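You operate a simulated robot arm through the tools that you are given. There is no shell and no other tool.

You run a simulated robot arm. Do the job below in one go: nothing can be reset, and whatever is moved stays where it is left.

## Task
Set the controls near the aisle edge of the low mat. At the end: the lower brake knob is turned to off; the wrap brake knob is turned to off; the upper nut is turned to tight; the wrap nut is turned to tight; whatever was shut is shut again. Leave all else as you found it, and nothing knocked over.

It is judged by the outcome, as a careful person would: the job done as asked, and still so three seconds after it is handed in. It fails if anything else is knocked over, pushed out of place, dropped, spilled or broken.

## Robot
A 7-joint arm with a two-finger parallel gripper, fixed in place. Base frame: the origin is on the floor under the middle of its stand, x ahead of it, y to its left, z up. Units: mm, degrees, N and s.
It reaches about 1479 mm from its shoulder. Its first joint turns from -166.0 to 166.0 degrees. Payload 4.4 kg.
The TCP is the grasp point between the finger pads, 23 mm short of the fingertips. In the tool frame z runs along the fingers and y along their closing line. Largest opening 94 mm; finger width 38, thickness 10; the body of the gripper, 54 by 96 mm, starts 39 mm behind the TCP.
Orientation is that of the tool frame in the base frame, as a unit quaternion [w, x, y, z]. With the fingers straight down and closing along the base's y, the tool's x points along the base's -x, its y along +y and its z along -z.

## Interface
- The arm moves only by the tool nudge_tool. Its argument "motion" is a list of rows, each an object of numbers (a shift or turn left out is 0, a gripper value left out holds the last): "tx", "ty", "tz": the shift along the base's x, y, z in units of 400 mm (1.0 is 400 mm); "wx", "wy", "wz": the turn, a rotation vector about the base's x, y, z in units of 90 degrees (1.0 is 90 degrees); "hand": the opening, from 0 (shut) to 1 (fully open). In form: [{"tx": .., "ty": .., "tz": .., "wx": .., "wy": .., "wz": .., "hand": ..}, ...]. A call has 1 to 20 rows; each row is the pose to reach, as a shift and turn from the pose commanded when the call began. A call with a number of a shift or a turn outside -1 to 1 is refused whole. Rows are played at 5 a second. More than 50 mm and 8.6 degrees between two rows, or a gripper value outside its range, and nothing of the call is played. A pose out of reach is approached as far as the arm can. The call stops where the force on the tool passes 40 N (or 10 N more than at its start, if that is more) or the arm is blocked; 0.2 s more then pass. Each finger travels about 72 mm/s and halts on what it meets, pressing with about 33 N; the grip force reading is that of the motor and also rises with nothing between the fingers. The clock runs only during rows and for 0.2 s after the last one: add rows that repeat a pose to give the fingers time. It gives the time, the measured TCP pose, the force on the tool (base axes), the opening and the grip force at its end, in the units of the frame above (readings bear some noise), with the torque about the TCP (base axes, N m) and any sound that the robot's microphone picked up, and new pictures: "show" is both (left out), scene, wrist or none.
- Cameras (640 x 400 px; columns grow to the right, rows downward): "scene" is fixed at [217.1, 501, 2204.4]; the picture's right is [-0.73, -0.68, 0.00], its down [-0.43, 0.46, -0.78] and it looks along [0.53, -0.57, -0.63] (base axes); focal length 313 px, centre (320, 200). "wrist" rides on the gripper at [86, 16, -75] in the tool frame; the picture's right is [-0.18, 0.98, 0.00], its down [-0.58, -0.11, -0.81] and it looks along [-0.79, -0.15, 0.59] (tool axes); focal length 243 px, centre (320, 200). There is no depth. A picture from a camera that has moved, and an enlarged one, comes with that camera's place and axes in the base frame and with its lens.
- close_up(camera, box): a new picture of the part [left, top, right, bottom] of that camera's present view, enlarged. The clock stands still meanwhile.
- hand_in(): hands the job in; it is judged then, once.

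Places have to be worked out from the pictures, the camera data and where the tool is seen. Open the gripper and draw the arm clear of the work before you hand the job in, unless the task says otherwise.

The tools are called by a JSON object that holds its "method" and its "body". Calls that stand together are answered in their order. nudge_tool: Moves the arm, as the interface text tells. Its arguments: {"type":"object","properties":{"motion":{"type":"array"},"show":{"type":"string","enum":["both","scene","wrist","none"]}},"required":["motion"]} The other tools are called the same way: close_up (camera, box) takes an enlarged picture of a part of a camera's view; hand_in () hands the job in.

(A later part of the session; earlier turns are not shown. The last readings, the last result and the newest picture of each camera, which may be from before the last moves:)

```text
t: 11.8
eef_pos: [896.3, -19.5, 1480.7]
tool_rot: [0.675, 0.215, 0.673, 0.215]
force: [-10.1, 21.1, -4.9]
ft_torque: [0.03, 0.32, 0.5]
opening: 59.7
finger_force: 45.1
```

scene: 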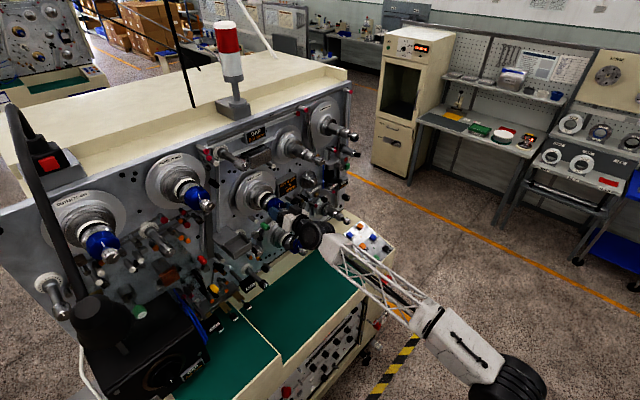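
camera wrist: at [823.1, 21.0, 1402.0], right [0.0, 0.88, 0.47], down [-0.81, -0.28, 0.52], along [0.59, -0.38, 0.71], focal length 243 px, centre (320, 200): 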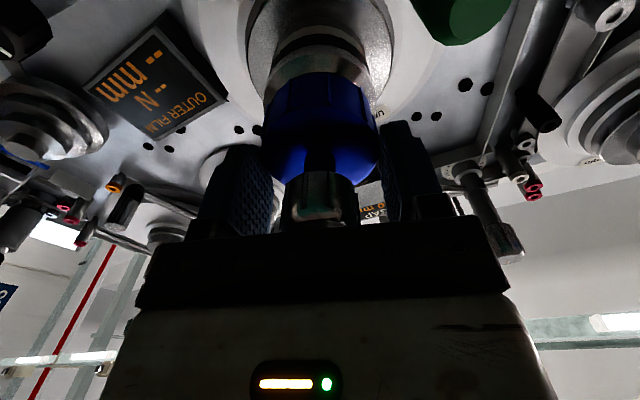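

Total turn is now 35° with almost no turning torque. I continue, with a tiny sideways correction for the drag.

{"method": "nudge_tool", "body": {"motion": [{"ty": 0.002, "wx": 0.04}, {"ty": 0.002, "wx": 0.08}, {"ty": 0.002, "wx": 0.12}, {"ty": 0.002, "wx": 0.16}, {"ty": 0.002, "wx": 0.2}]}}

{"method": "close_up", "body": {"camera": "scene", "box": [250, 180, 330, 230]}}

```text
t: 13.0
eef_pos: [895.5, -19.9, 1480.4]
tool_rot: [0.634, 0.318, 0.63, 0.318]
force: [-28.0, 6.7, -6.8]
ft_torque: [-0.02, 0.38, 0.02]
opening: 59.8
finger_force: 44.4
camera wrist: at [823.0, 59.1, 1441.4], right [0.0, 0.44, 0.9], down [-0.81, -0.53, 0.26], along [0.59, -0.73, 0.36], focal length 243 px, centre (320, 200)
```

scene: 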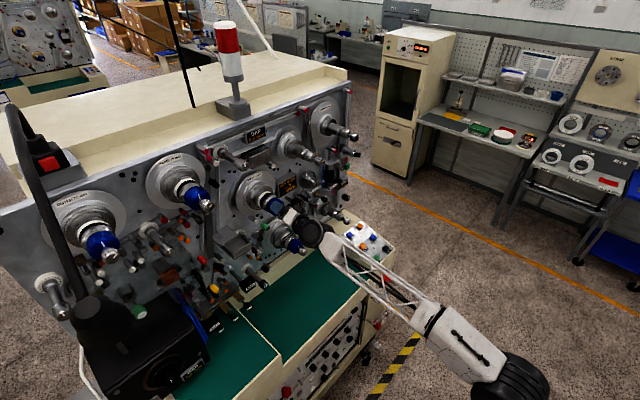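
wrist: 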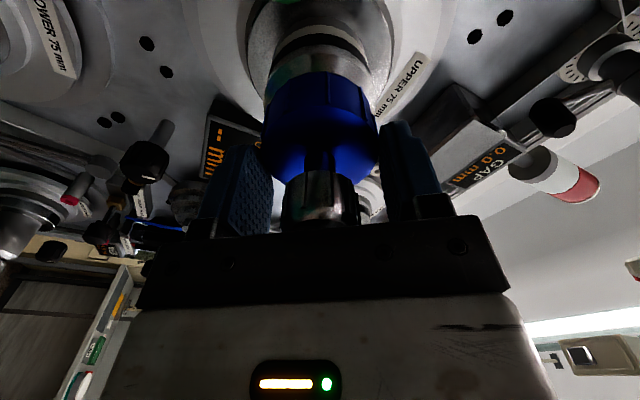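

```text
8.00 times, centred on (290, 205) of scene
camera zoom: at [217.1, 501.0, 2204.4], right [-0.73, -0.68, 0.0], down [-0.43, 0.46, -0.78], along [0.53, -0.57, -0.63], focal length 2502 px, centre (560, 160)
```

zoom: 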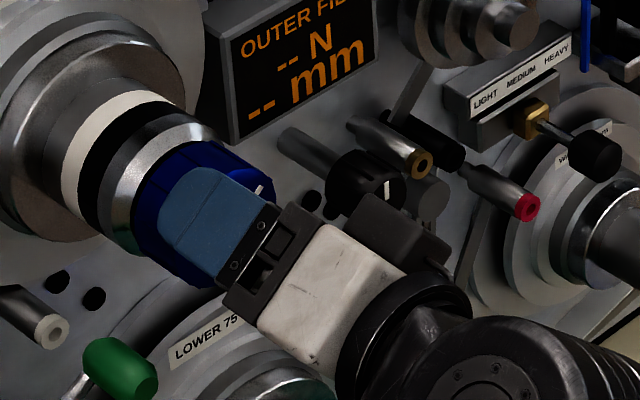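

At 53° and still following; a -28 N push along x has built up so I ease back 1 mm while continuing to turn.

{"method": "nudge_tool", "body": {"motion": [{"tx": -0.003, "ty": 0.002, "wx": 0.03}, {"tx": -0.003, "ty": 0.002, "wx": 0.06}, {"tx": -0.003, "ty": 0.002, "wx": 0.09}, {"tx": -0.003, "ty": 0.002, "wx": 0.12}], "show": "none"}}

{"method": "close_up", "body": {"camera": "scene", "box": [260, 190, 308, 220]}}

```text
t: 14.0
eef_pos: [896.4, -19.2, 1479.6]
tool_rot: [0.601, 0.377, 0.597, 0.375]
force: [17.2, -18.9, 13.5]
ft_torque: [0.01, -0.06, -0.67]
opening: 59.6
finger_force: 45.0
```

```text
13.33 times, centred on (284, 205) of scene
camera zoom: at [217.1, 501.0, 2204.4], right [-0.73, -0.68, 0.0], down [-0.43, 0.46, -0.78], along [0.53, -0.57, -0.63], focal length 4169 px, centre (800, 133)
```

zoom: 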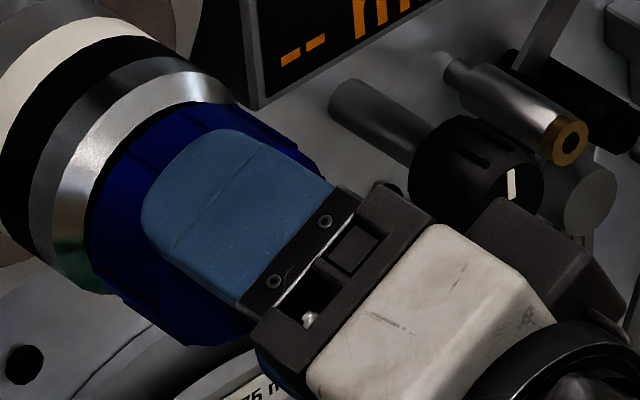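

64° now, mark hidden behind the finger, still no torque build-up. Continue.

{"method": "nudge_tool", "body": {"motion": [{"wx": 0.04}, {"wx": 0.08}, {"wx": 0.12}, {"wx": 0.16}, {"wx": 0.2}], "show": "wrist"}}

```text
t: 15.2
eef_pos: [895.2, -17.7, 1479.9]
tool_rot: [0.535, 0.466, 0.531, 0.464]
force: [27.5, -6.5, 14.9]
ft_torque: [-0.02, 0.07, -0.13]
opening: 59.8
finger_force: 44.6
camera wrist: at [821.6, 69.5, 1484.2], right [0.0, -0.05, 1.0], down [-0.81, -0.59, -0.03], along [0.59, -0.81, -0.04], focal length 243 px, centre (320, 200)
```

wrist: 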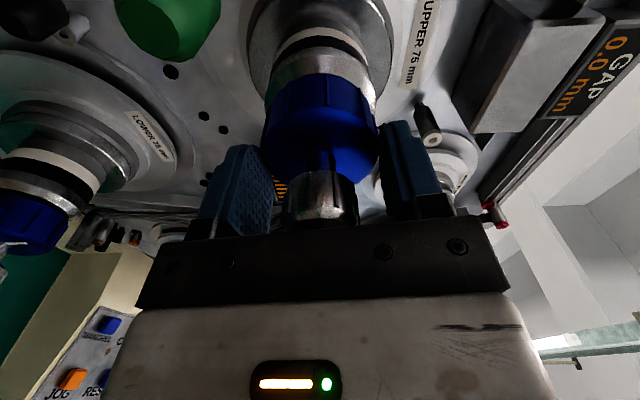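

82° now. I check in the wrist view whether the nut is still moving with the fingers or slipping.

{"method": "close_up", "body": {"camera": "wrist", "box": [240, 50, 400, 240]}}

{"method": "close_up", "body": {"camera": "scene", "box": [260, 190, 308, 220]}}

```text
2.11 times, centred on (320, 145) of wrist
camera zoom: at [821.6, 69.5, 1484.2], right [0.0, -0.05, 1.0], down [-0.81, -0.59, -0.03], along [0.59, -0.81, -0.04], focal length 511 px, centre (320, 316)
```

zoom: 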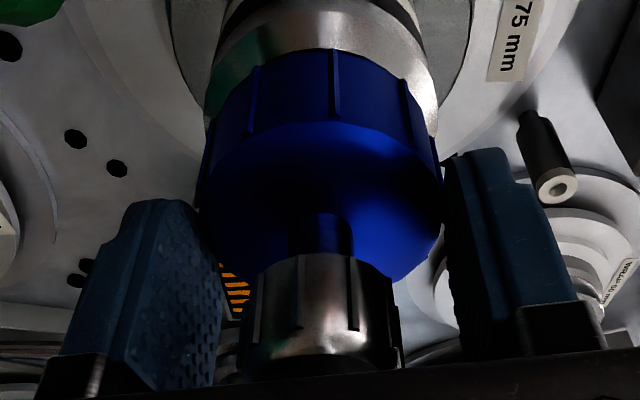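

```text
13.33 times, centred on (284, 205) of scene
camera zoom: at [217.1, 501.0, 2204.4], right [-0.73, -0.68, 0.0], down [-0.43, 0.46, -0.78], along [0.53, -0.57, -0.63], focal length 4169 px, centre (800, 133)
```

zoom: 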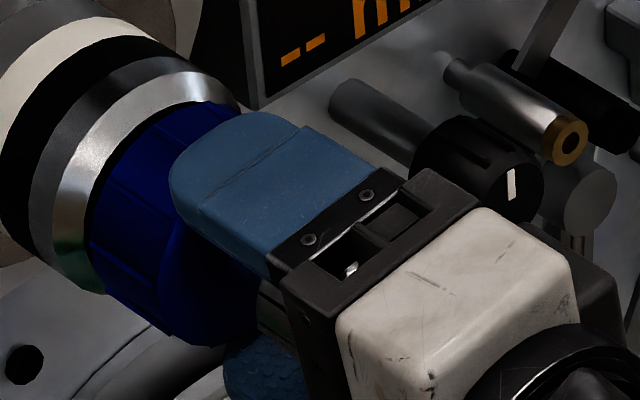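

Ribs noted in the wrist view at (252,95), (335,85), (400,95). Turn another 14° and compare.

{"method": "nudge_tool", "body": {"motion": [{"wx": 0.04}, {"wx": 0.08}, {"wx": 0.12}, {"wx": 0.16}], "show": "none"}}

{"method": "close_up", "body": {"camera": "wrist", "box": [240, 50, 400, 240]}}

{"method": "close_up", "body": {"camera": "scene", "box": [260, 190, 308, 220]}}

```text
t: 16.2
eef_pos: [894.5, -19.0, 1479.8]
tool_rot: [0.471, 0.529, 0.47, 0.526]
force: [-10.3, -3.9, 0.2]
ft_torque: [0.0, -0.12, -0.31]
opening: 59.8
finger_force: 45.2
```

```text
2.11 times, centred on (320, 145) of wrist
camera zoom: at [821.4, 65.8, 1506.5], right [0.0, -0.3, 0.96], down [-0.81, -0.56, -0.17], along [0.59, -0.77, -0.24], focal length 511 px, centre (320, 316)
```

zoom: 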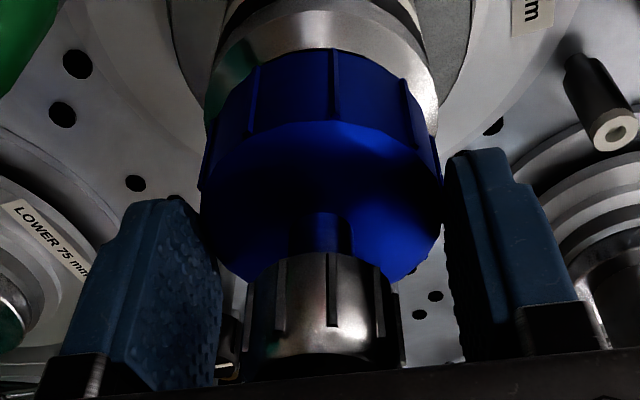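

```text
13.33 times, centred on (284, 205) of scene
camera zoom: at [217.1, 501.0, 2204.4], right [-0.73, -0.68, 0.0], down [-0.43, 0.46, -0.78], along [0.53, -0.57, -0.63], focal length 4169 px, centre (800, 133)
```

zoom: 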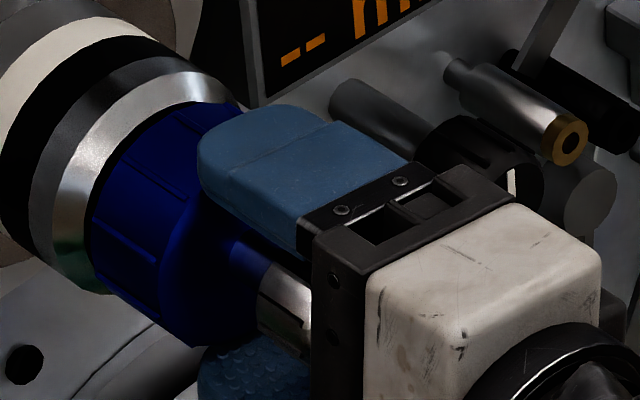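

The nut still moves with the fingers (ribs fixed in the wrist view, brake knob stays put). At 97° with no stop yet; keep turning.

{"method": "nudge_tool", "body": {"motion": [{"wx": 0.05}, {"wx": 0.1}, {"wx": 0.15}, {"wx": 0.2}, {"wx": 0.25}], "show": "none"}}

{"method": "close_up", "body": {"camera": "wrist", "box": [240, 50, 400, 240]}}

```text
t: 17.4
eef_pos: [895.8, -18.9, 1480.2]
tool_rot: [0.36, 0.61, 0.358, 0.609]
force: [1.2, 9.3, 6.4]
ft_torque: [-0.01, -0.06, -0.03]
opening: 59.4
finger_force: 45.6
```

```text
2.11 times, centred on (320, 145) of wrist
camera zoom: at [821.3, 49.1, 1537.3], right [0.0, -0.64, 0.77], down [-0.81, -0.45, -0.38], along [0.59, -0.62, -0.52], focal length 511 px, centre (320, 316)
```

zoom: 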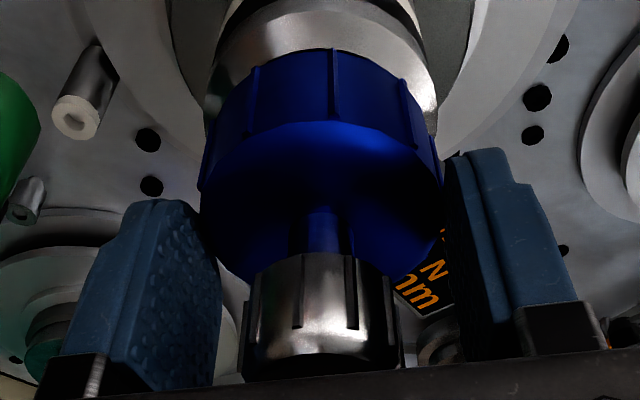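

119° and following freely. Continue.

{"method": "nudge_tool", "body": {"motion": [{"wx": 0.05}, {"wx": 0.1}, {"wx": 0.15}, {"wx": 0.2}, {"wx": 0.25}, {"wx": 0.3}], "show": "scene"}}

{"method": "close_up", "body": {"camera": "wrist", "box": [240, 50, 400, 240]}}

{"method": "close_up", "body": {"camera": "scene", "box": [260, 190, 308, 220]}}

```text
t: 18.8
eef_pos: [894.1, -19.0, 1481.2]
tool_rot: [0.206, 0.678, 0.205, 0.675]
force: [0.6, -6.7, 8.0]
ft_torque: [-0.89, 0.09, -0.08]
opening: 60.0
finger_force: 44.7
```

scene: 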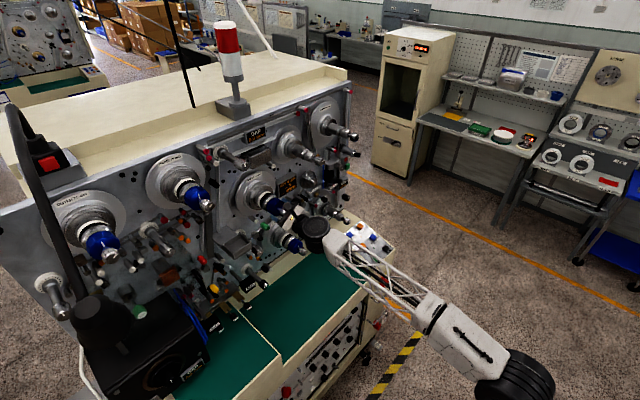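

```text
2.11 times, centred on (320, 145) of wrist
camera zoom: at [821.4, 15.3, 1562.1], right [0.0, -0.92, 0.4], down [-0.81, -0.23, -0.54], along [0.59, -0.32, -0.74], focal length 511 px, centre (320, 316)
```

zoom: 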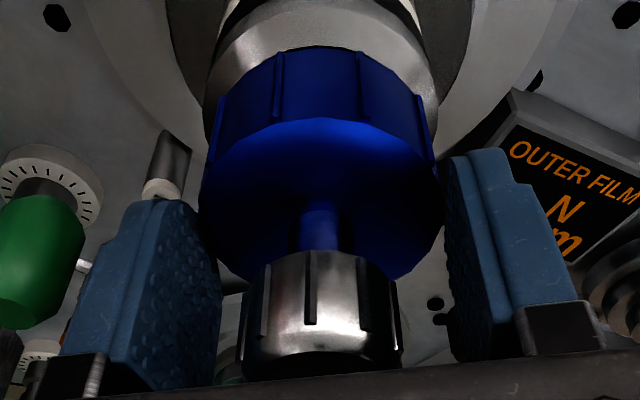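

```text
13.33 times, centred on (284, 205) of scene
camera zoom: at [217.1, 501.0, 2204.4], right [-0.73, -0.68, 0.0], down [-0.43, 0.46, -0.78], along [0.53, -0.57, -0.63], focal length 4169 px, centre (800, 133)
```

zoom: 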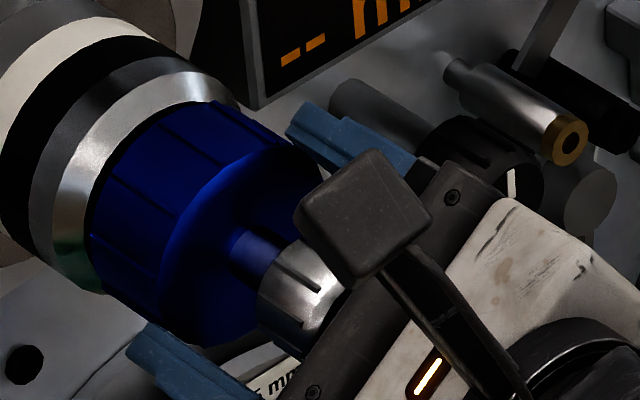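

Torque jumped to -0.9 N·m and the nut's ribs shifted relative to the fingers: the nut has reached its clockwise end stop and slipped. I open the fingers and back off along -x to check the mark.

{"method": "nudge_tool", "body": {"motion": [{"hand": 1}, {"hand": 1}, {"hand": 1}, {"tx": -0.04, "hand": 1}, {"tx": -0.1}, {"tx": -0.17}, {"tx": -0.25}, {"tx": -0.25}]}}

{"method": "close_up", "body": {"camera": "scene", "box": [260, 190, 308, 220]}}

{"method": "close_up", "body": {"camera": "wrist", "box": [240, 0, 400, 160]}}

```text
t: 20.6
eef_pos: [795.0, -19.3, 1480.5]
tool_rot: [0.207, 0.678, 0.207, 0.675]
force: [-0.3, 0.0, -1.1]
ft_torque: [-0.01, -0.02, -0.01]
opening: 93.8
finger_force: 0.1
camera wrist: at [722.4, 16.1, 1561.0], right [0.0, -0.92, 0.4], down [-0.81, -0.23, -0.54], along [0.59, -0.32, -0.74], focal length 243 px, centre (320, 200)
```

scene: 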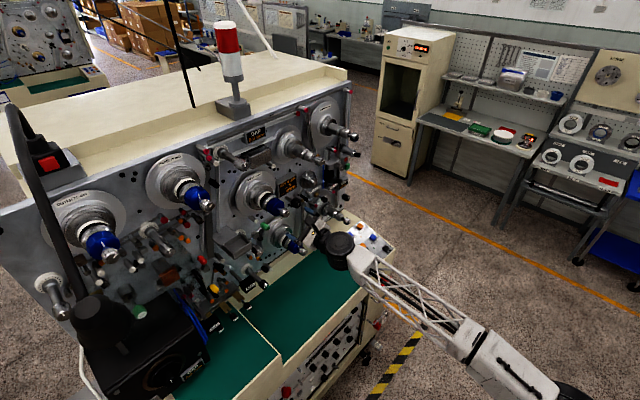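
wrist: 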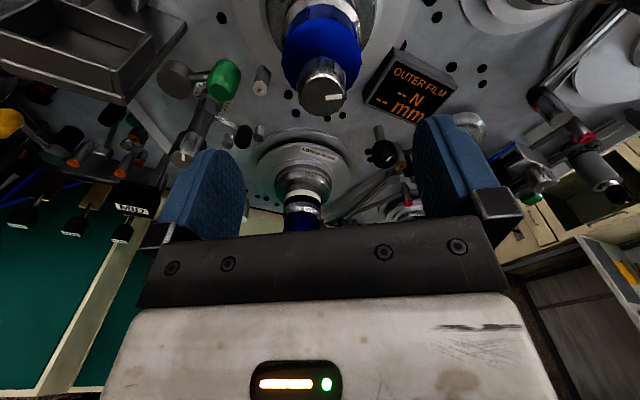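

```text
13.33 times, centred on (284, 205) of scene
camera zoom: at [217.1, 501.0, 2204.4], right [-0.73, -0.68, 0.0], down [-0.43, 0.46, -0.78], along [0.53, -0.57, -0.63], focal length 4169 px, centre (800, 133)
```

zoom: 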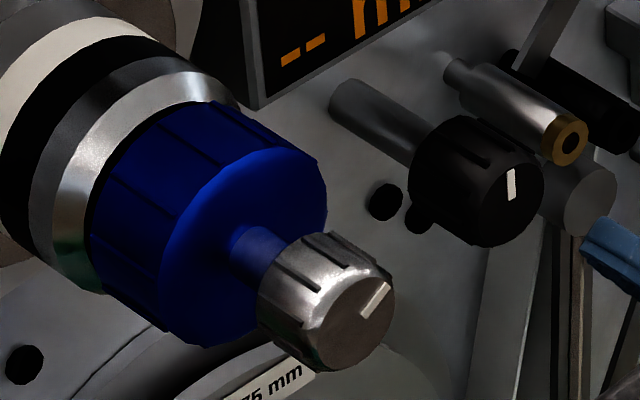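

```text
2.50 times, centred on (320, 80) of wrist
camera zoom: at [722.4, 16.1, 1561.0], right [0.0, -0.92, 0.4], down [-0.81, -0.23, -0.54], along [0.59, -0.32, -0.74], focal length 606 px, centre (320, 500)
```

zoom: 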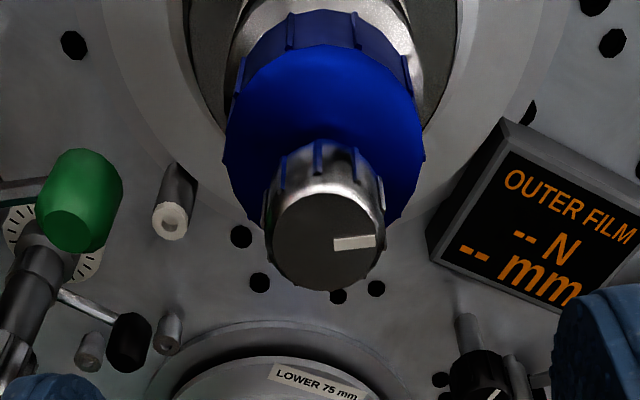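

UPPER's nut mark has moved round to the lower right (hidden behind the unchanged brake knob, still at 60°), as intended. Next is WRAP's nut (while its brake still holds); I zoom where WRAP appears in the wrist view to locate it.

{"method": "close_up", "body": {"camera": "wrist", "box": [480, 0, 640, 220]}}

{"method": "close_up", "body": {"camera": "scene", "box": [280, 125, 344, 165]}}

```text
1.82 times, centred on (560, 110) of wrist
camera zoom: at [722.4, 16.1, 1561.0], right [0.0, -0.92, 0.4], down [-0.81, -0.23, -0.54], along [0.59, -0.32, -0.74], focal length 441 px, centre (-116, 364)
```

zoom: 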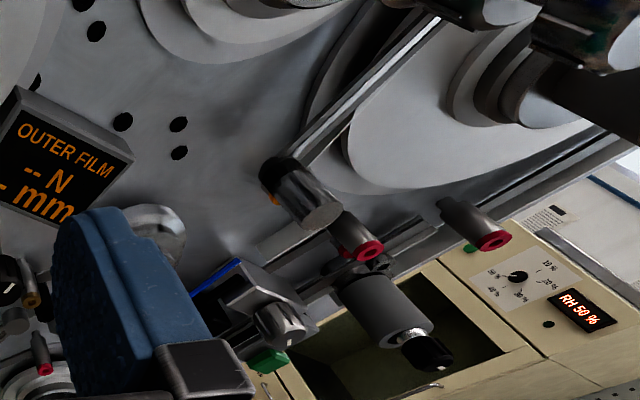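

```text
10.00 times, centred on (312, 145) of scene
camera zoom: at [217.1, 501.0, 2204.4], right [-0.73, -0.68, 0.0], down [-0.43, 0.46, -0.78], along [0.53, -0.57, -0.63], focal length 3127 px, centre (400, 750)
```

zoom: 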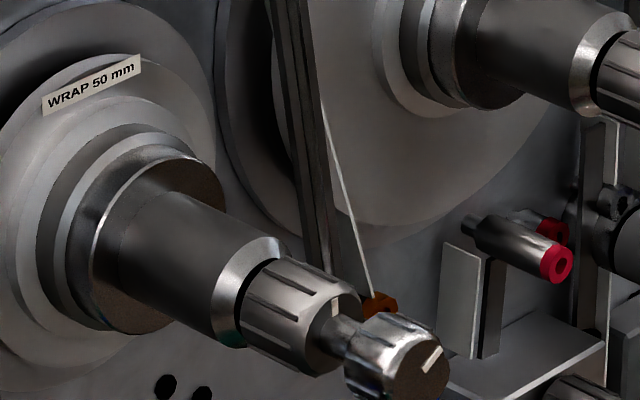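

WRAP is outside this view; by the scene ray it sits near (855,-195,1610). I move in front of it, staying back at x≈740, with the camera still on top to see it.

{"method": "nudge_tool", "body": {"motion": [{"tx": -0.03, "ty": -0.06, "tz": 0.045, "hand": 1}, {"tx": -0.06, "ty": -0.13, "tz": 0.1}, {"tx": -0.09, "ty": -0.21, "tz": 0.155}, {"tx": -0.11, "ty": -0.29, "tz": 0.215}, {"tx": -0.13, "ty": -0.37, "tz": 0.275}, {"tx": -0.1375, "ty": -0.44, "tz": 0.325}, {"tx": -0.1375, "ty": -0.44, "tz": 0.325}]}}

{"method": "close_up", "body": {"camera": "wrist", "box": [220, 0, 420, 160]}}

```text
t: 22.2
eef_pos: [740.7, -193.8, 1611.8]
tool_rot: [0.207, 0.678, 0.206, 0.675]
force: [0.4, -0.1, 0.9]
ft_torque: [-0.02, -0.02, 0.02]
opening: 93.9
finger_force: 0.0
camera wrist: at [667.3, -158.3, 1693.4], right [0.0, -0.92, 0.4], down [-0.81, -0.23, -0.54], along [0.59, -0.32, -0.74], focal length 243 px, centre (320, 200)
```

scene: 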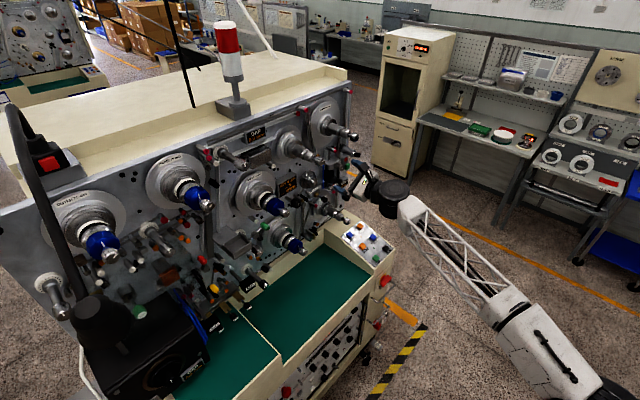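
wrist: 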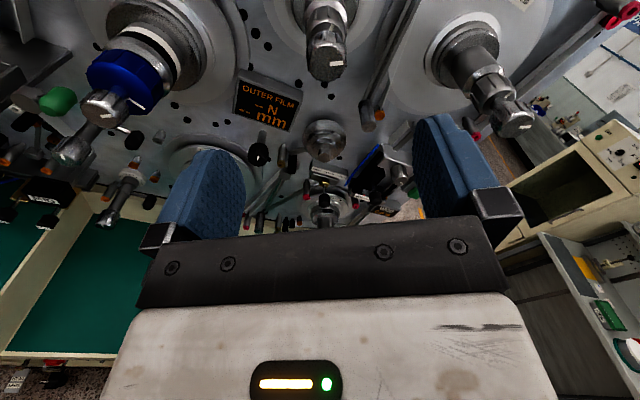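

```text
2.50 times, centred on (320, 80) of wrist
camera zoom: at [667.3, -158.3, 1693.4], right [0.0, -0.92, 0.4], down [-0.81, -0.23, -0.54], along [0.59, -0.32, -0.74], focal length 606 px, centre (320, 500)
```

zoom: 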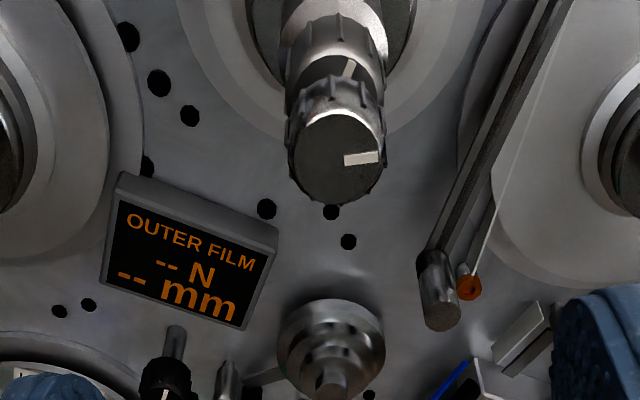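

WRAP's tip lies on the wrist ray around (857–867, -198, 1613–1617). I roll the tool back to 0° (in two calls, staying back from the panel) to regain turning range and get a second viewpoint.

{"method": "nudge_tool", "body": {"motion": [{"wx": -0.09}, {"wx": -0.18}, {"wx": -0.27}, {"wx": -0.36}, {"wx": -0.45}, {"wx": -0.54}, {"wx": -0.63}, {"wx": -0.72}, {"wx": -0.81}, {"wx": -0.9}, {"wx": -0.9}], "show": "none"}}

{"method": "nudge_tool", "body": {"motion": [{"wx": -0.09}, {"wx": -0.18}, {"wx": -0.27}, {"wx": -0.36}, {"wx": -0.45}, {"wx": -0.54}, {"wx": -0.63}, {"wx": -0.724, "ty": -0.01}, {"wx": -0.724, "ty": -0.01}]}}

{"method": "close_up", "body": {"camera": "wrist", "box": [220, 0, 420, 160]}}

```text
t: 24.6
eef_pos: [740.6, -192.9, 1611.3]
tool_rot: [0.598, 0.381, 0.595, 0.379]
force: [1.4, 0.1, -0.5]
ft_torque: [-0.01, 0.04, -0.01]
opening: 93.8
finger_force: 0.0
```

```text
t: 26.6
eef_pos: [741.0, -198.2, 1610.4]
tool_rot: [0.709, -0.001, 0.706, -0.001]
force: [0.1, 0.3, -1.3]
ft_torque: [0.0, 0.01, 0.0]
opening: 93.9
finger_force: 0.0
camera wrist: at [666.8, -182.8, 1523.6], right [0.0, 0.98, 0.18], down [-0.81, -0.11, 0.58], along [0.59, -0.15, 0.8], focal length 243 px, centre (320, 200)
```

scene: 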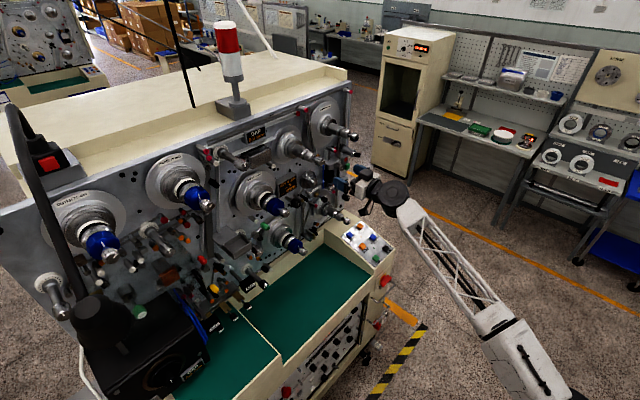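
wrist: 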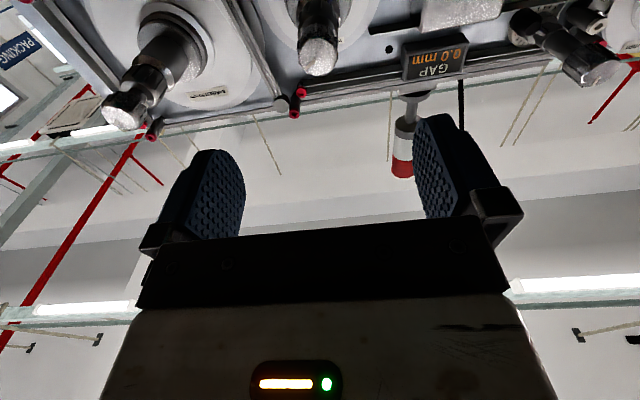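

```text
2.50 times, centred on (320, 80) of wrist
camera zoom: at [666.8, -182.8, 1523.6], right [0.0, 0.98, 0.18], down [-0.81, -0.11, 0.58], along [0.59, -0.15, 0.8], focal length 606 px, centre (320, 500)
```

zoom: 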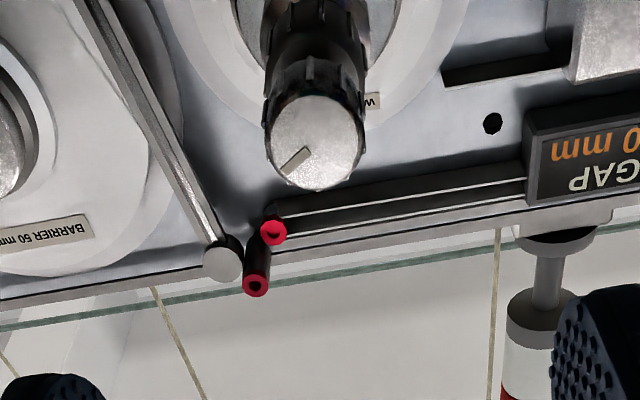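

Two wrist views intersect at WRAP tip ≈ (871,-200.5,1610.5). I line up and advance with open fingers to TCP x≈901, so the fingers straddle its nut.

{"method": "nudge_tool", "body": {"motion": [{"ty": -0.006, "hand": 1}, {"tx": 0.06, "ty": -0.006}, {"tx": 0.12, "ty": -0.006}, {"tx": 0.18, "ty": -0.006}, {"tx": 0.24, "ty": -0.006}, {"tx": 0.3, "ty": -0.006}, {"tx": 0.34, "ty": -0.006}, {"tx": 0.37, "ty": -0.006}, {"tx": 0.4, "ty": -0.006}, {"tx": 0.4, "ty": -0.006}]}}

{"method": "close_up", "body": {"camera": "scene", "box": [280, 130, 344, 170]}}

{"method": "close_up", "body": {"camera": "wrist", "box": [200, 50, 440, 240]}}

```text
t: 28.8
eef_pos: [899.2, -200.5, 1610.2]
tool_rot: [0.709, 0.0, 0.705, -0.001]
force: [0.1, -0.3, 0.7]
ft_torque: [-0.01, 0.03, 0.0]
opening: 94.1
finger_force: 0.0
camera wrist: at [826.0, -185.2, 1523.4], right [0.0, 0.98, 0.18], down [-0.81, -0.11, 0.58], along [0.59, -0.15, 0.8], focal length 243 px, centre (320, 200)
```

scene: 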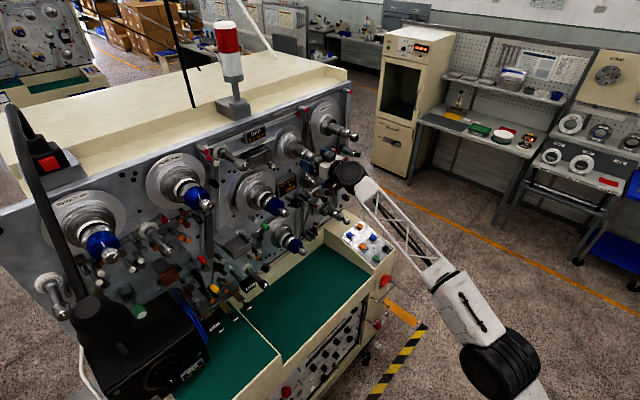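
wrist: 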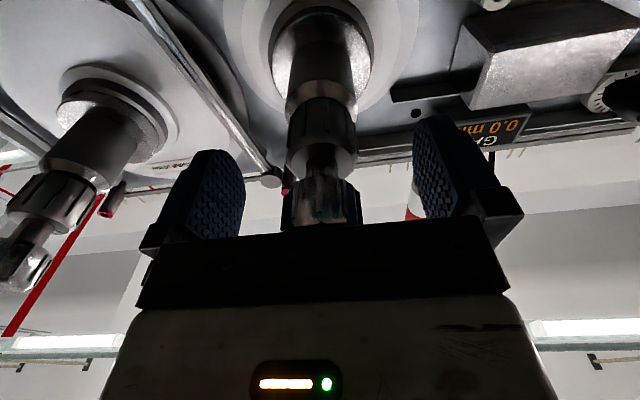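

```text
10.00 times, centred on (312, 150) of scene
camera zoom: at [217.1, 501.0, 2204.4], right [-0.73, -0.68, 0.0], down [-0.43, 0.46, -0.78], along [0.53, -0.57, -0.63], focal length 3127 px, centre (400, 700)
```

zoom: 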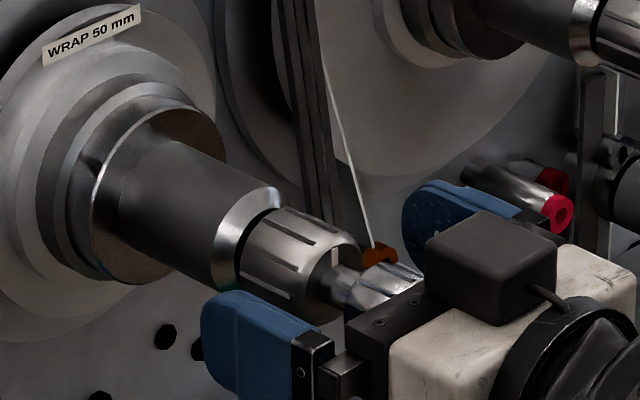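

```text
2.11 times, centred on (320, 145) of wrist
camera zoom: at [826.0, -185.2, 1523.4], right [0.0, 0.98, 0.18], down [-0.81, -0.11, 0.58], along [0.59, -0.15, 0.8], focal length 511 px, centre (320, 316)
```

zoom: 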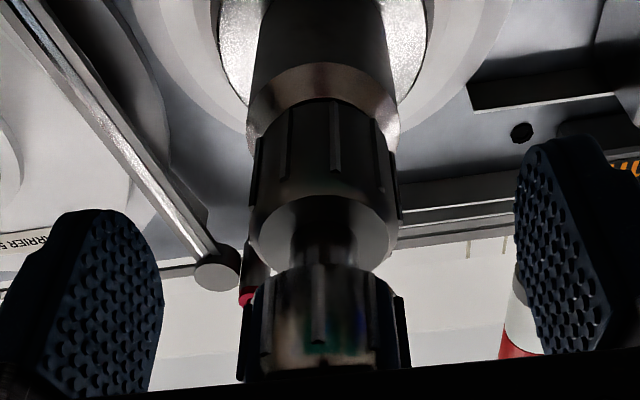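

Fingertips overlap the WRAP nut by roughly 10 mm. Close on it.

{"method": "nudge_tool", "body": {"motion": [{"hand": 0.6}, {"hand": 0.4}, {"hand": 0.2}, {"hand": 0.2}, {"hand": 0.2}, {"hand": 0.2}], "show": "none"}}

{"method": "close_up", "body": {"camera": "scene", "box": [280, 130, 344, 170]}}

{"method": "close_up", "body": {"camera": "wrist", "box": [200, 50, 440, 240]}}

```text
t: 30.2
eef_pos: [899.7, -200.2, 1610.7]
tool_rot: [0.709, -0.002, 0.705, 0.0]
force: [-1.5, 24.7, -4.0]
ft_torque: [0.01, 0.15, 0.27]
opening: 35.7
finger_force: 45.3
```

```text
10.00 times, centred on (312, 150) of scene
camera zoom: at [217.1, 501.0, 2204.4], right [-0.73, -0.68, 0.0], down [-0.43, 0.46, -0.78], along [0.53, -0.57, -0.63], focal length 3127 px, centre (400, 700)
```

zoom: 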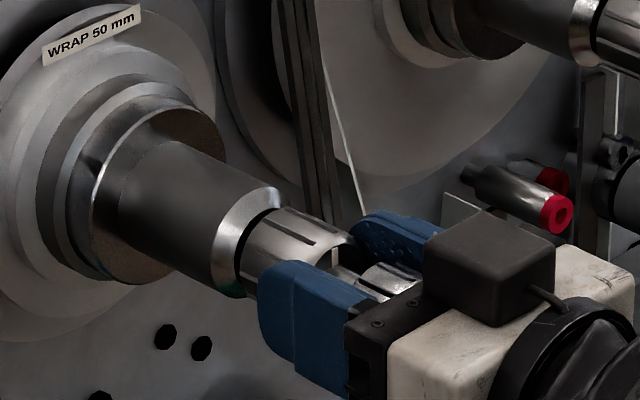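

```text
2.11 times, centred on (320, 145) of wrist
camera zoom: at [825.9, -184.4, 1523.5], right [0.0, 0.98, 0.18], down [-0.81, -0.11, 0.58], along [0.59, -0.15, 0.8], focal length 511 px, centre (320, 316)
```

zoom: 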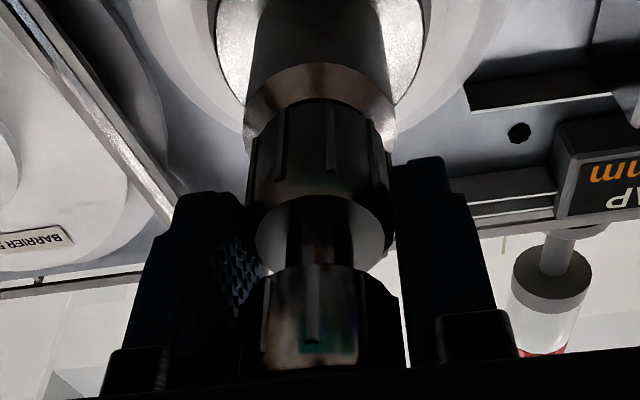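

Gripped at 35.7 mm with +25 N side force; I shift slightly to +y to balance, then begin turning clockwise.

{"method": "nudge_tool", "body": {"motion": [{"ty": 0.003}, {"ty": 0.003}], "show": "none"}}

{"method": "nudge_tool", "body": {"motion": [{"wx": 0.04}, {"wx": 0.08}, {"wx": 0.12}, {"wx": 0.16}, {"wx": 0.2}], "show": "none"}}

{"method": "close_up", "body": {"camera": "scene", "box": [296, 145, 344, 175]}}

{"method": "close_up", "body": {"camera": "wrist", "box": [200, 50, 440, 240]}}

```text
t: 30.8
eef_pos: [898.6, -200.3, 1609.8]
tool_rot: [0.709, 0.0, 0.705, -0.002]
force: [6.7, 10.6, 3.6]
ft_torque: [0.02, 0.26, 0.58]
opening: 35.5
finger_force: 45.2
```

```text
t: 32.0
eef_pos: [900.6, -200.5, 1609.3]
tool_rot: [0.701, 0.111, 0.696, 0.11]
force: [-6.7, -6.0, 11.7]
ft_torque: [0.0, 0.49, -0.19]
opening: 35.5
finger_force: 45.0
```

```text
13.33 times, centred on (320, 160) of scene
camera zoom: at [217.1, 501.0, 2204.4], right [-0.73, -0.68, 0.0], down [-0.43, 0.46, -0.78], along [0.53, -0.57, -0.63], focal length 4169 px, centre (320, 733)
```

zoom: 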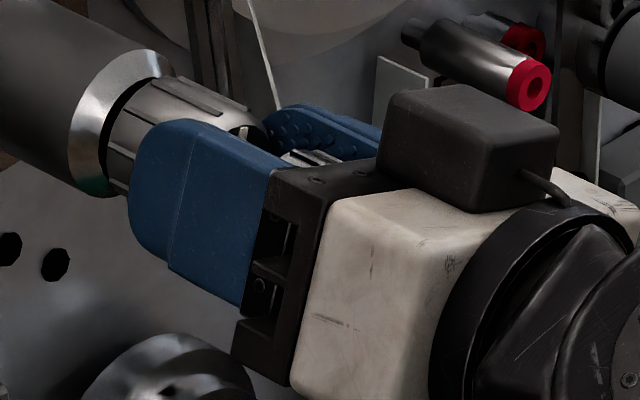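

```text
2.11 times, centred on (320, 145) of wrist
camera zoom: at [826.1, -158.1, 1532.6], right [0.0, 0.88, 0.48], down [-0.81, -0.28, 0.51], along [0.59, -0.39, 0.71], focal length 511 px, centre (320, 316)
```

zoom: 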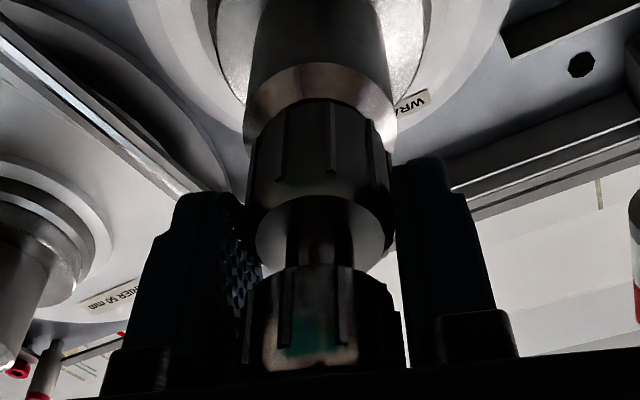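

The nut turns with the fingers (grooves fixed in wrist view) and the brake knob stays still. Continue turning clockwise.

{"method": "nudge_tool", "body": {"motion": [{"wx": 0.05}, {"wx": 0.1}, {"wx": 0.15}, {"wx": 0.2}, {"wx": 0.25}, {"wx": 0.3}, {"wx": 0.35}], "show": "none"}}

{"method": "close_up", "body": {"camera": "wrist", "box": [200, 50, 440, 240]}}

```text
t: 33.6
eef_pos: [900.5, -200.4, 1610.1]
tool_rot: [0.643, 0.297, 0.641, 0.295]
force: [-10.6, 0.8, 9.8]
ft_torque: [0.01, 0.64, 0.69]
opening: 35.9
finger_force: 45.0
```

```text
2.11 times, centred on (320, 145) of wrist
camera zoom: at [826.9, -124.0, 1566.2], right [0.0, 0.5, 0.87], down [-0.81, -0.51, 0.29], along [0.59, -0.7, 0.4], focal length 511 px, centre (320, 316)
```

zoom: 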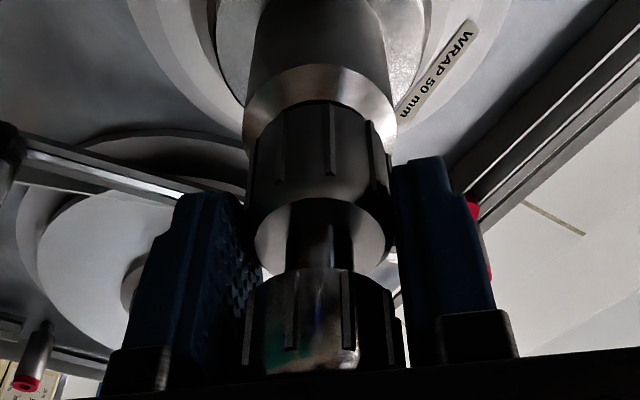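

49.6° now, still following with low torque. Continue.

{"method": "nudge_tool", "body": {"motion": [{"wx": 0.05}, {"wx": 0.1}, {"wx": 0.15}, {"wx": 0.2}, {"wx": 0.25}, {"wx": 0.3}, {"wx": 0.35}], "show": "none"}}

{"method": "close_up", "body": {"camera": "wrist", "box": [200, 50, 440, 240]}}

```text
t: 35.2
eef_pos: [900.6, -199.4, 1609.6]
tool_rot: [0.539, 0.46, 0.536, 0.458]
force: [11.5, 4.2, 18.0]
ft_torque: [0.0, -0.12, -1.08]
opening: 35.8
finger_force: 44.8
```

```text
2.11 times, centred on (320, 145) of wrist
camera zoom: at [826.8, -112.2, 1612.6], right [0.0, -0.03, 1.0], down [-0.81, -0.59, -0.02], along [0.59, -0.81, -0.02], focal length 511 px, centre (320, 316)
```

zoom: 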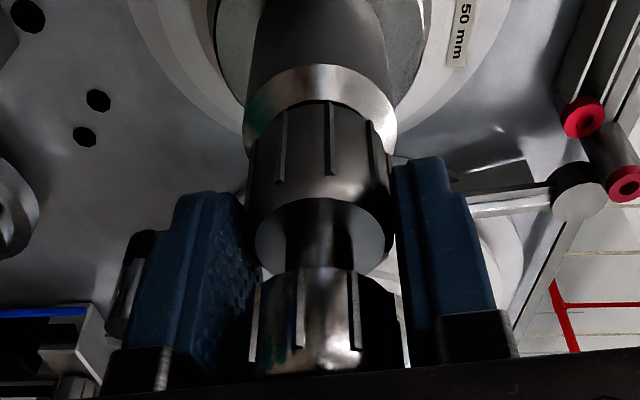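

81° and still following. Continue toward the expected stop near 120–130°.

{"method": "nudge_tool", "body": {"motion": [{"wx": 0.05}, {"wx": 0.1}, {"wx": 0.15}, {"wx": 0.2}, {"wx": 0.25}, {"wx": 0.3}, {"wx": 0.35}], "show": "none"}}

{"method": "close_up", "body": {"camera": "wrist", "box": [200, 50, 440, 240]}}

```text
t: 36.8
eef_pos: [899.8, -200.2, 1609.6]
tool_rot: [0.394, 0.589, 0.391, 0.587]
force: [-28.1, -1.2, -1.4]
ft_torque: [0.03, 0.3, 0.2]
opening: 35.7
finger_force: 45.1
```

```text
2.11 times, centred on (320, 145) of wrist
camera zoom: at [826.7, -126.3, 1658.2], right [0.0, -0.55, 0.84], down [-0.81, -0.49, -0.32], along [0.59, -0.68, -0.44], focal length 511 px, centre (320, 316)
```

zoom: 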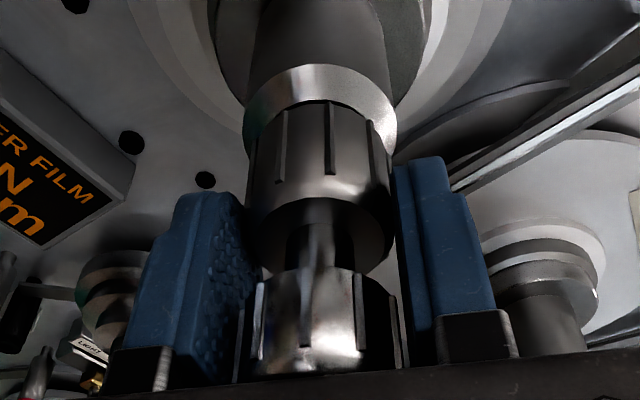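

112.5°; still following. I ease back 1 mm in x and turn in finer steps to find the stop.

{"method": "nudge_tool", "body": {"motion": [{"tx": -0.003, "wx": 0.03}, {"tx": -0.003, "wx": 0.06}, {"tx": -0.003, "wx": 0.09}, {"tx": -0.003, "wx": 0.12}], "show": "none"}}

{"method": "close_up", "body": {"camera": "wrist", "box": [200, 50, 440, 240]}}

```text
t: 37.8
eef_pos: [899.1, -199.4, 1610.2]
tool_rot: [0.336, 0.624, 0.336, 0.621]
force: [5.1, -1.7, 4.8]
ft_torque: [-0.4, -0.34, -0.25]
opening: 35.5
finger_force: 44.8
```

```text
2.11 times, centred on (320, 145) of wrist
camera zoom: at [826.2, -136.3, 1671.5], right [0.0, -0.69, 0.72], down [-0.81, -0.42, -0.41], along [0.59, -0.58, -0.56], focal length 511 px, centre (320, 316)
```

zoom: 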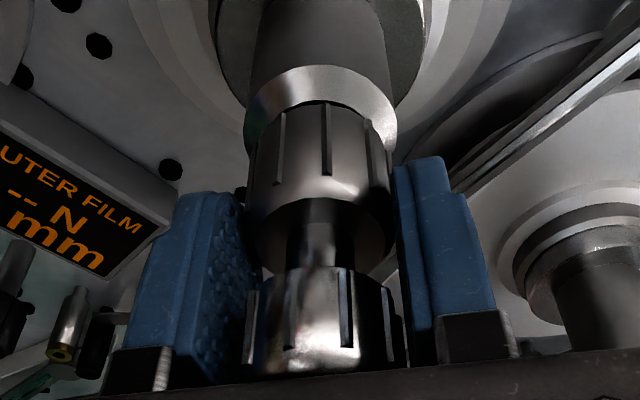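

Torque -0.4 N·m is appearing at 123° and the grooves begin to slip: the stop is at ~120°, same as UPPER. One more small push to seat it firmly at the stop.

{"method": "nudge_tool", "body": {"motion": [{"wx": 0.04}, {"wx": 0.08}, {"wx": 0.08}], "show": "none"}}

{"method": "close_up", "body": {"camera": "wrist", "box": [200, 50, 440, 240]}}

```text
t: 38.6
eef_pos: [898.2, -200.3, 1609.6]
tool_rot: [0.297, 0.643, 0.295, 0.641]
force: [8.9, -3.1, 8.7]
ft_torque: [-0.05, -0.3, 0.05]
opening: 35.3
finger_force: 45.6
```

```text
2.11 times, centred on (320, 145) of wrist
camera zoom: at [825.5, -145.1, 1678.4], right [0.0, -0.78, 0.63], down [-0.81, -0.37, -0.46], along [0.59, -0.51, -0.63], focal length 511 px, centre (320, 316)
```

zoom: 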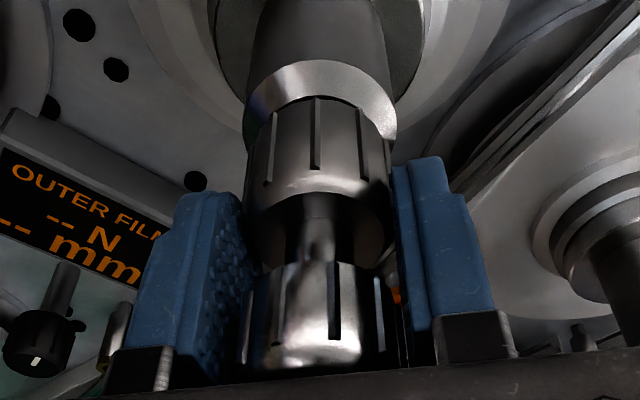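

The nut stays static while fingers slip: it's at its stop (~120°). I open partly, back off 29 mm so that only the brake knob is between the fingers, and inspect.

{"method": "nudge_tool", "body": {"motion": [{"hand": 0.65}, {"hand": 0.65}, {"hand": 0.65}, {"tx": -0.03}, {"tx": -0.06}, {"tx": -0.075}, {"tx": -0.075}]}}

{"method": "close_up", "body": {"camera": "wrist", "box": [200, 50, 440, 240]}}

{"method": "close_up", "body": {"camera": "scene", "box": [296, 145, 344, 175]}}

```text
t: 40.2
eef_pos: [869.7, -200.3, 1608.8]
tool_rot: [0.297, 0.643, 0.295, 0.641]
force: [-0.4, 0.2, -0.4]
ft_torque: [-0.02, -0.02, 0.01]
opening: 61.3
finger_force: 0.0
camera wrist: at [795.6, -145.1, 1677.9], right [0.0, -0.78, 0.63], down [-0.81, -0.37, -0.46], along [0.59, -0.51, -0.63], focal length 243 px, centre (320, 200)
```

scene: 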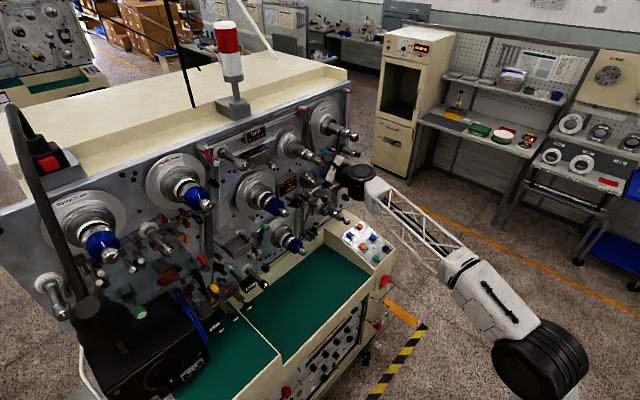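
wrist: 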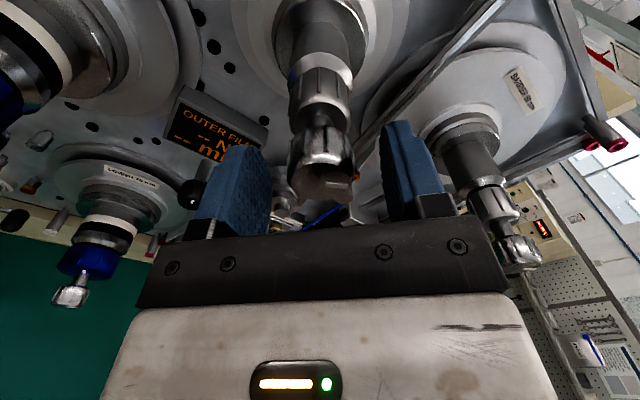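

```text
2.11 times, centred on (320, 145) of wrist
camera zoom: at [795.6, -145.1, 1677.9], right [0.0, -0.78, 0.63], down [-0.81, -0.37, -0.46], along [0.59, -0.51, -0.63], focal length 511 px, centre (320, 316)
```

zoom: 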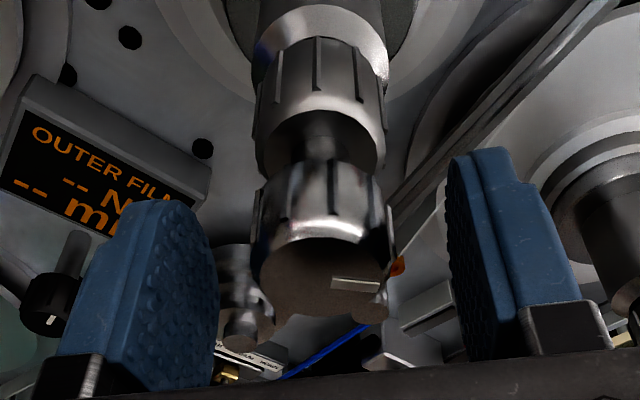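

```text
13.33 times, centred on (320, 160) of scene
camera zoom: at [217.1, 501.0, 2204.4], right [-0.73, -0.68, 0.0], down [-0.43, 0.46, -0.78], along [0.53, -0.57, -0.63], focal length 4169 px, centre (320, 733)
```

zoom: 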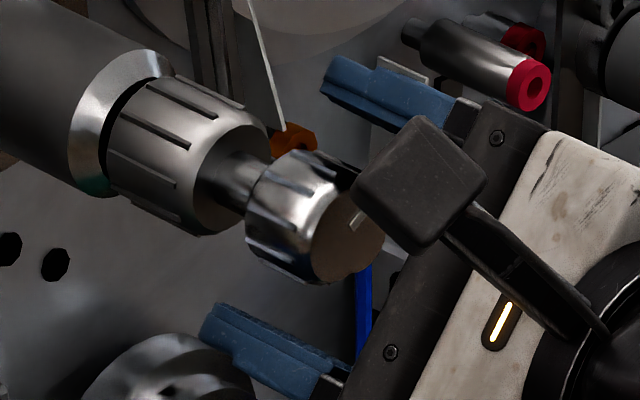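

The fingers now straddle only the brake knob; the nut's mark has gone round behind it. Close on the brake knob.

{"method": "nudge_tool", "body": {"motion": [{"tz": 0.002, "hand": 0.5}, {"tz": 0.002, "hand": 0.35}, {"tz": 0.002, "hand": 0.2}, {"tz": 0.002, "hand": 0.2}, {"tz": 0.002, "hand": 0.2}], "show": "none"}}

{"method": "close_up", "body": {"camera": "wrist", "box": [200, 50, 440, 240]}}

{"method": "close_up", "body": {"camera": "scene", "box": [296, 145, 344, 175]}}

```text
t: 41.4
eef_pos: [868.7, -200.2, 1609.1]
tool_rot: [0.297, 0.644, 0.297, 0.64]
force: [-13.6, 14.9, -14.9]
ft_torque: [-0.05, -0.67, 0.45]
opening: 31.1
finger_force: 45.3
```

```text
2.11 times, centred on (320, 145) of wrist
camera zoom: at [795.7, -145.0, 1678.6], right [0.0, -0.78, 0.63], down [-0.81, -0.37, -0.46], along [0.59, -0.51, -0.63], focal length 511 px, centre (320, 316)
```

zoom: 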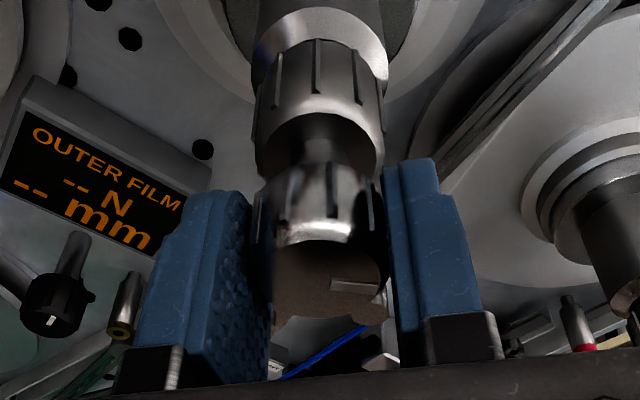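

```text
13.33 times, centred on (320, 160) of scene
camera zoom: at [217.1, 501.0, 2204.4], right [-0.73, -0.68, 0.0], down [-0.43, 0.46, -0.78], along [0.53, -0.57, -0.63], focal length 4169 px, centre (320, 733)
```

zoom: 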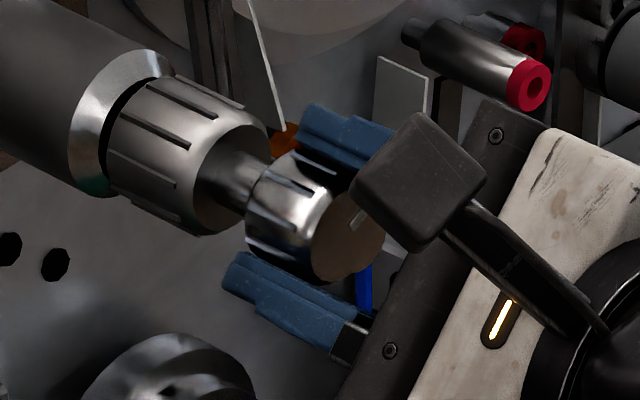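

The knob is gripped at 31 mm with its mark visible in the wrist view. I turn it counter-clockwise (away from 60°) in small steps.

{"method": "nudge_tool", "body": {"motion": [{"ty": 0.0015, "tz": -0.0015, "wx": -0.03}, {"ty": 0.0015, "tz": -0.0015, "wx": -0.06}, {"ty": 0.0015, "tz": -0.0015, "wx": -0.1}, {"ty": 0.0015, "tz": -0.0015, "wx": -0.14}, {"ty": 0.0015, "tz": -0.0015, "wx": -0.18}], "show": "none"}}

{"method": "close_up", "body": {"camera": "wrist", "box": [200, 50, 440, 240]}}

{"method": "close_up", "body": {"camera": "scene", "box": [296, 145, 344, 175]}}

```text
t: 42.6
eef_pos: [868.8, -199.6, 1609.7]
tool_rot: [0.386, 0.595, 0.383, 0.592]
force: [21.8, -6.3, 6.5]
ft_torque: [0.0, 0.63, -0.39]
opening: 31.6
finger_force: 44.3
```

```text
2.11 times, centred on (320, 145) of wrist
camera zoom: at [795.5, -127.9, 1660.3], right [0.0, -0.57, 0.82], down [-0.81, -0.48, -0.34], along [0.59, -0.67, -0.46], focal length 511 px, centre (320, 316)
```

zoom: 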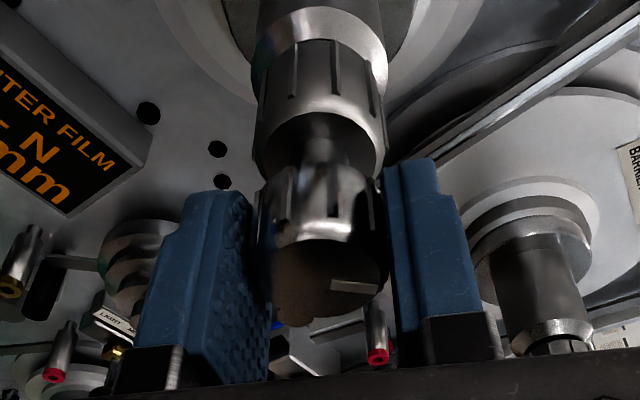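

```text
13.33 times, centred on (320, 160) of scene
camera zoom: at [217.1, 501.0, 2204.4], right [-0.73, -0.68, 0.0], down [-0.43, 0.46, -0.78], along [0.53, -0.57, -0.63], focal length 4169 px, centre (320, 733)
```

zoom: 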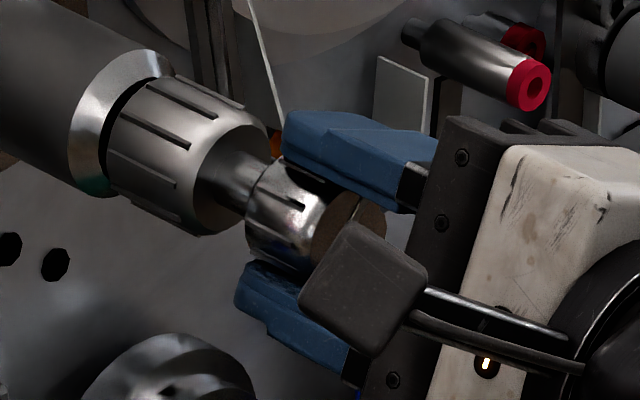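

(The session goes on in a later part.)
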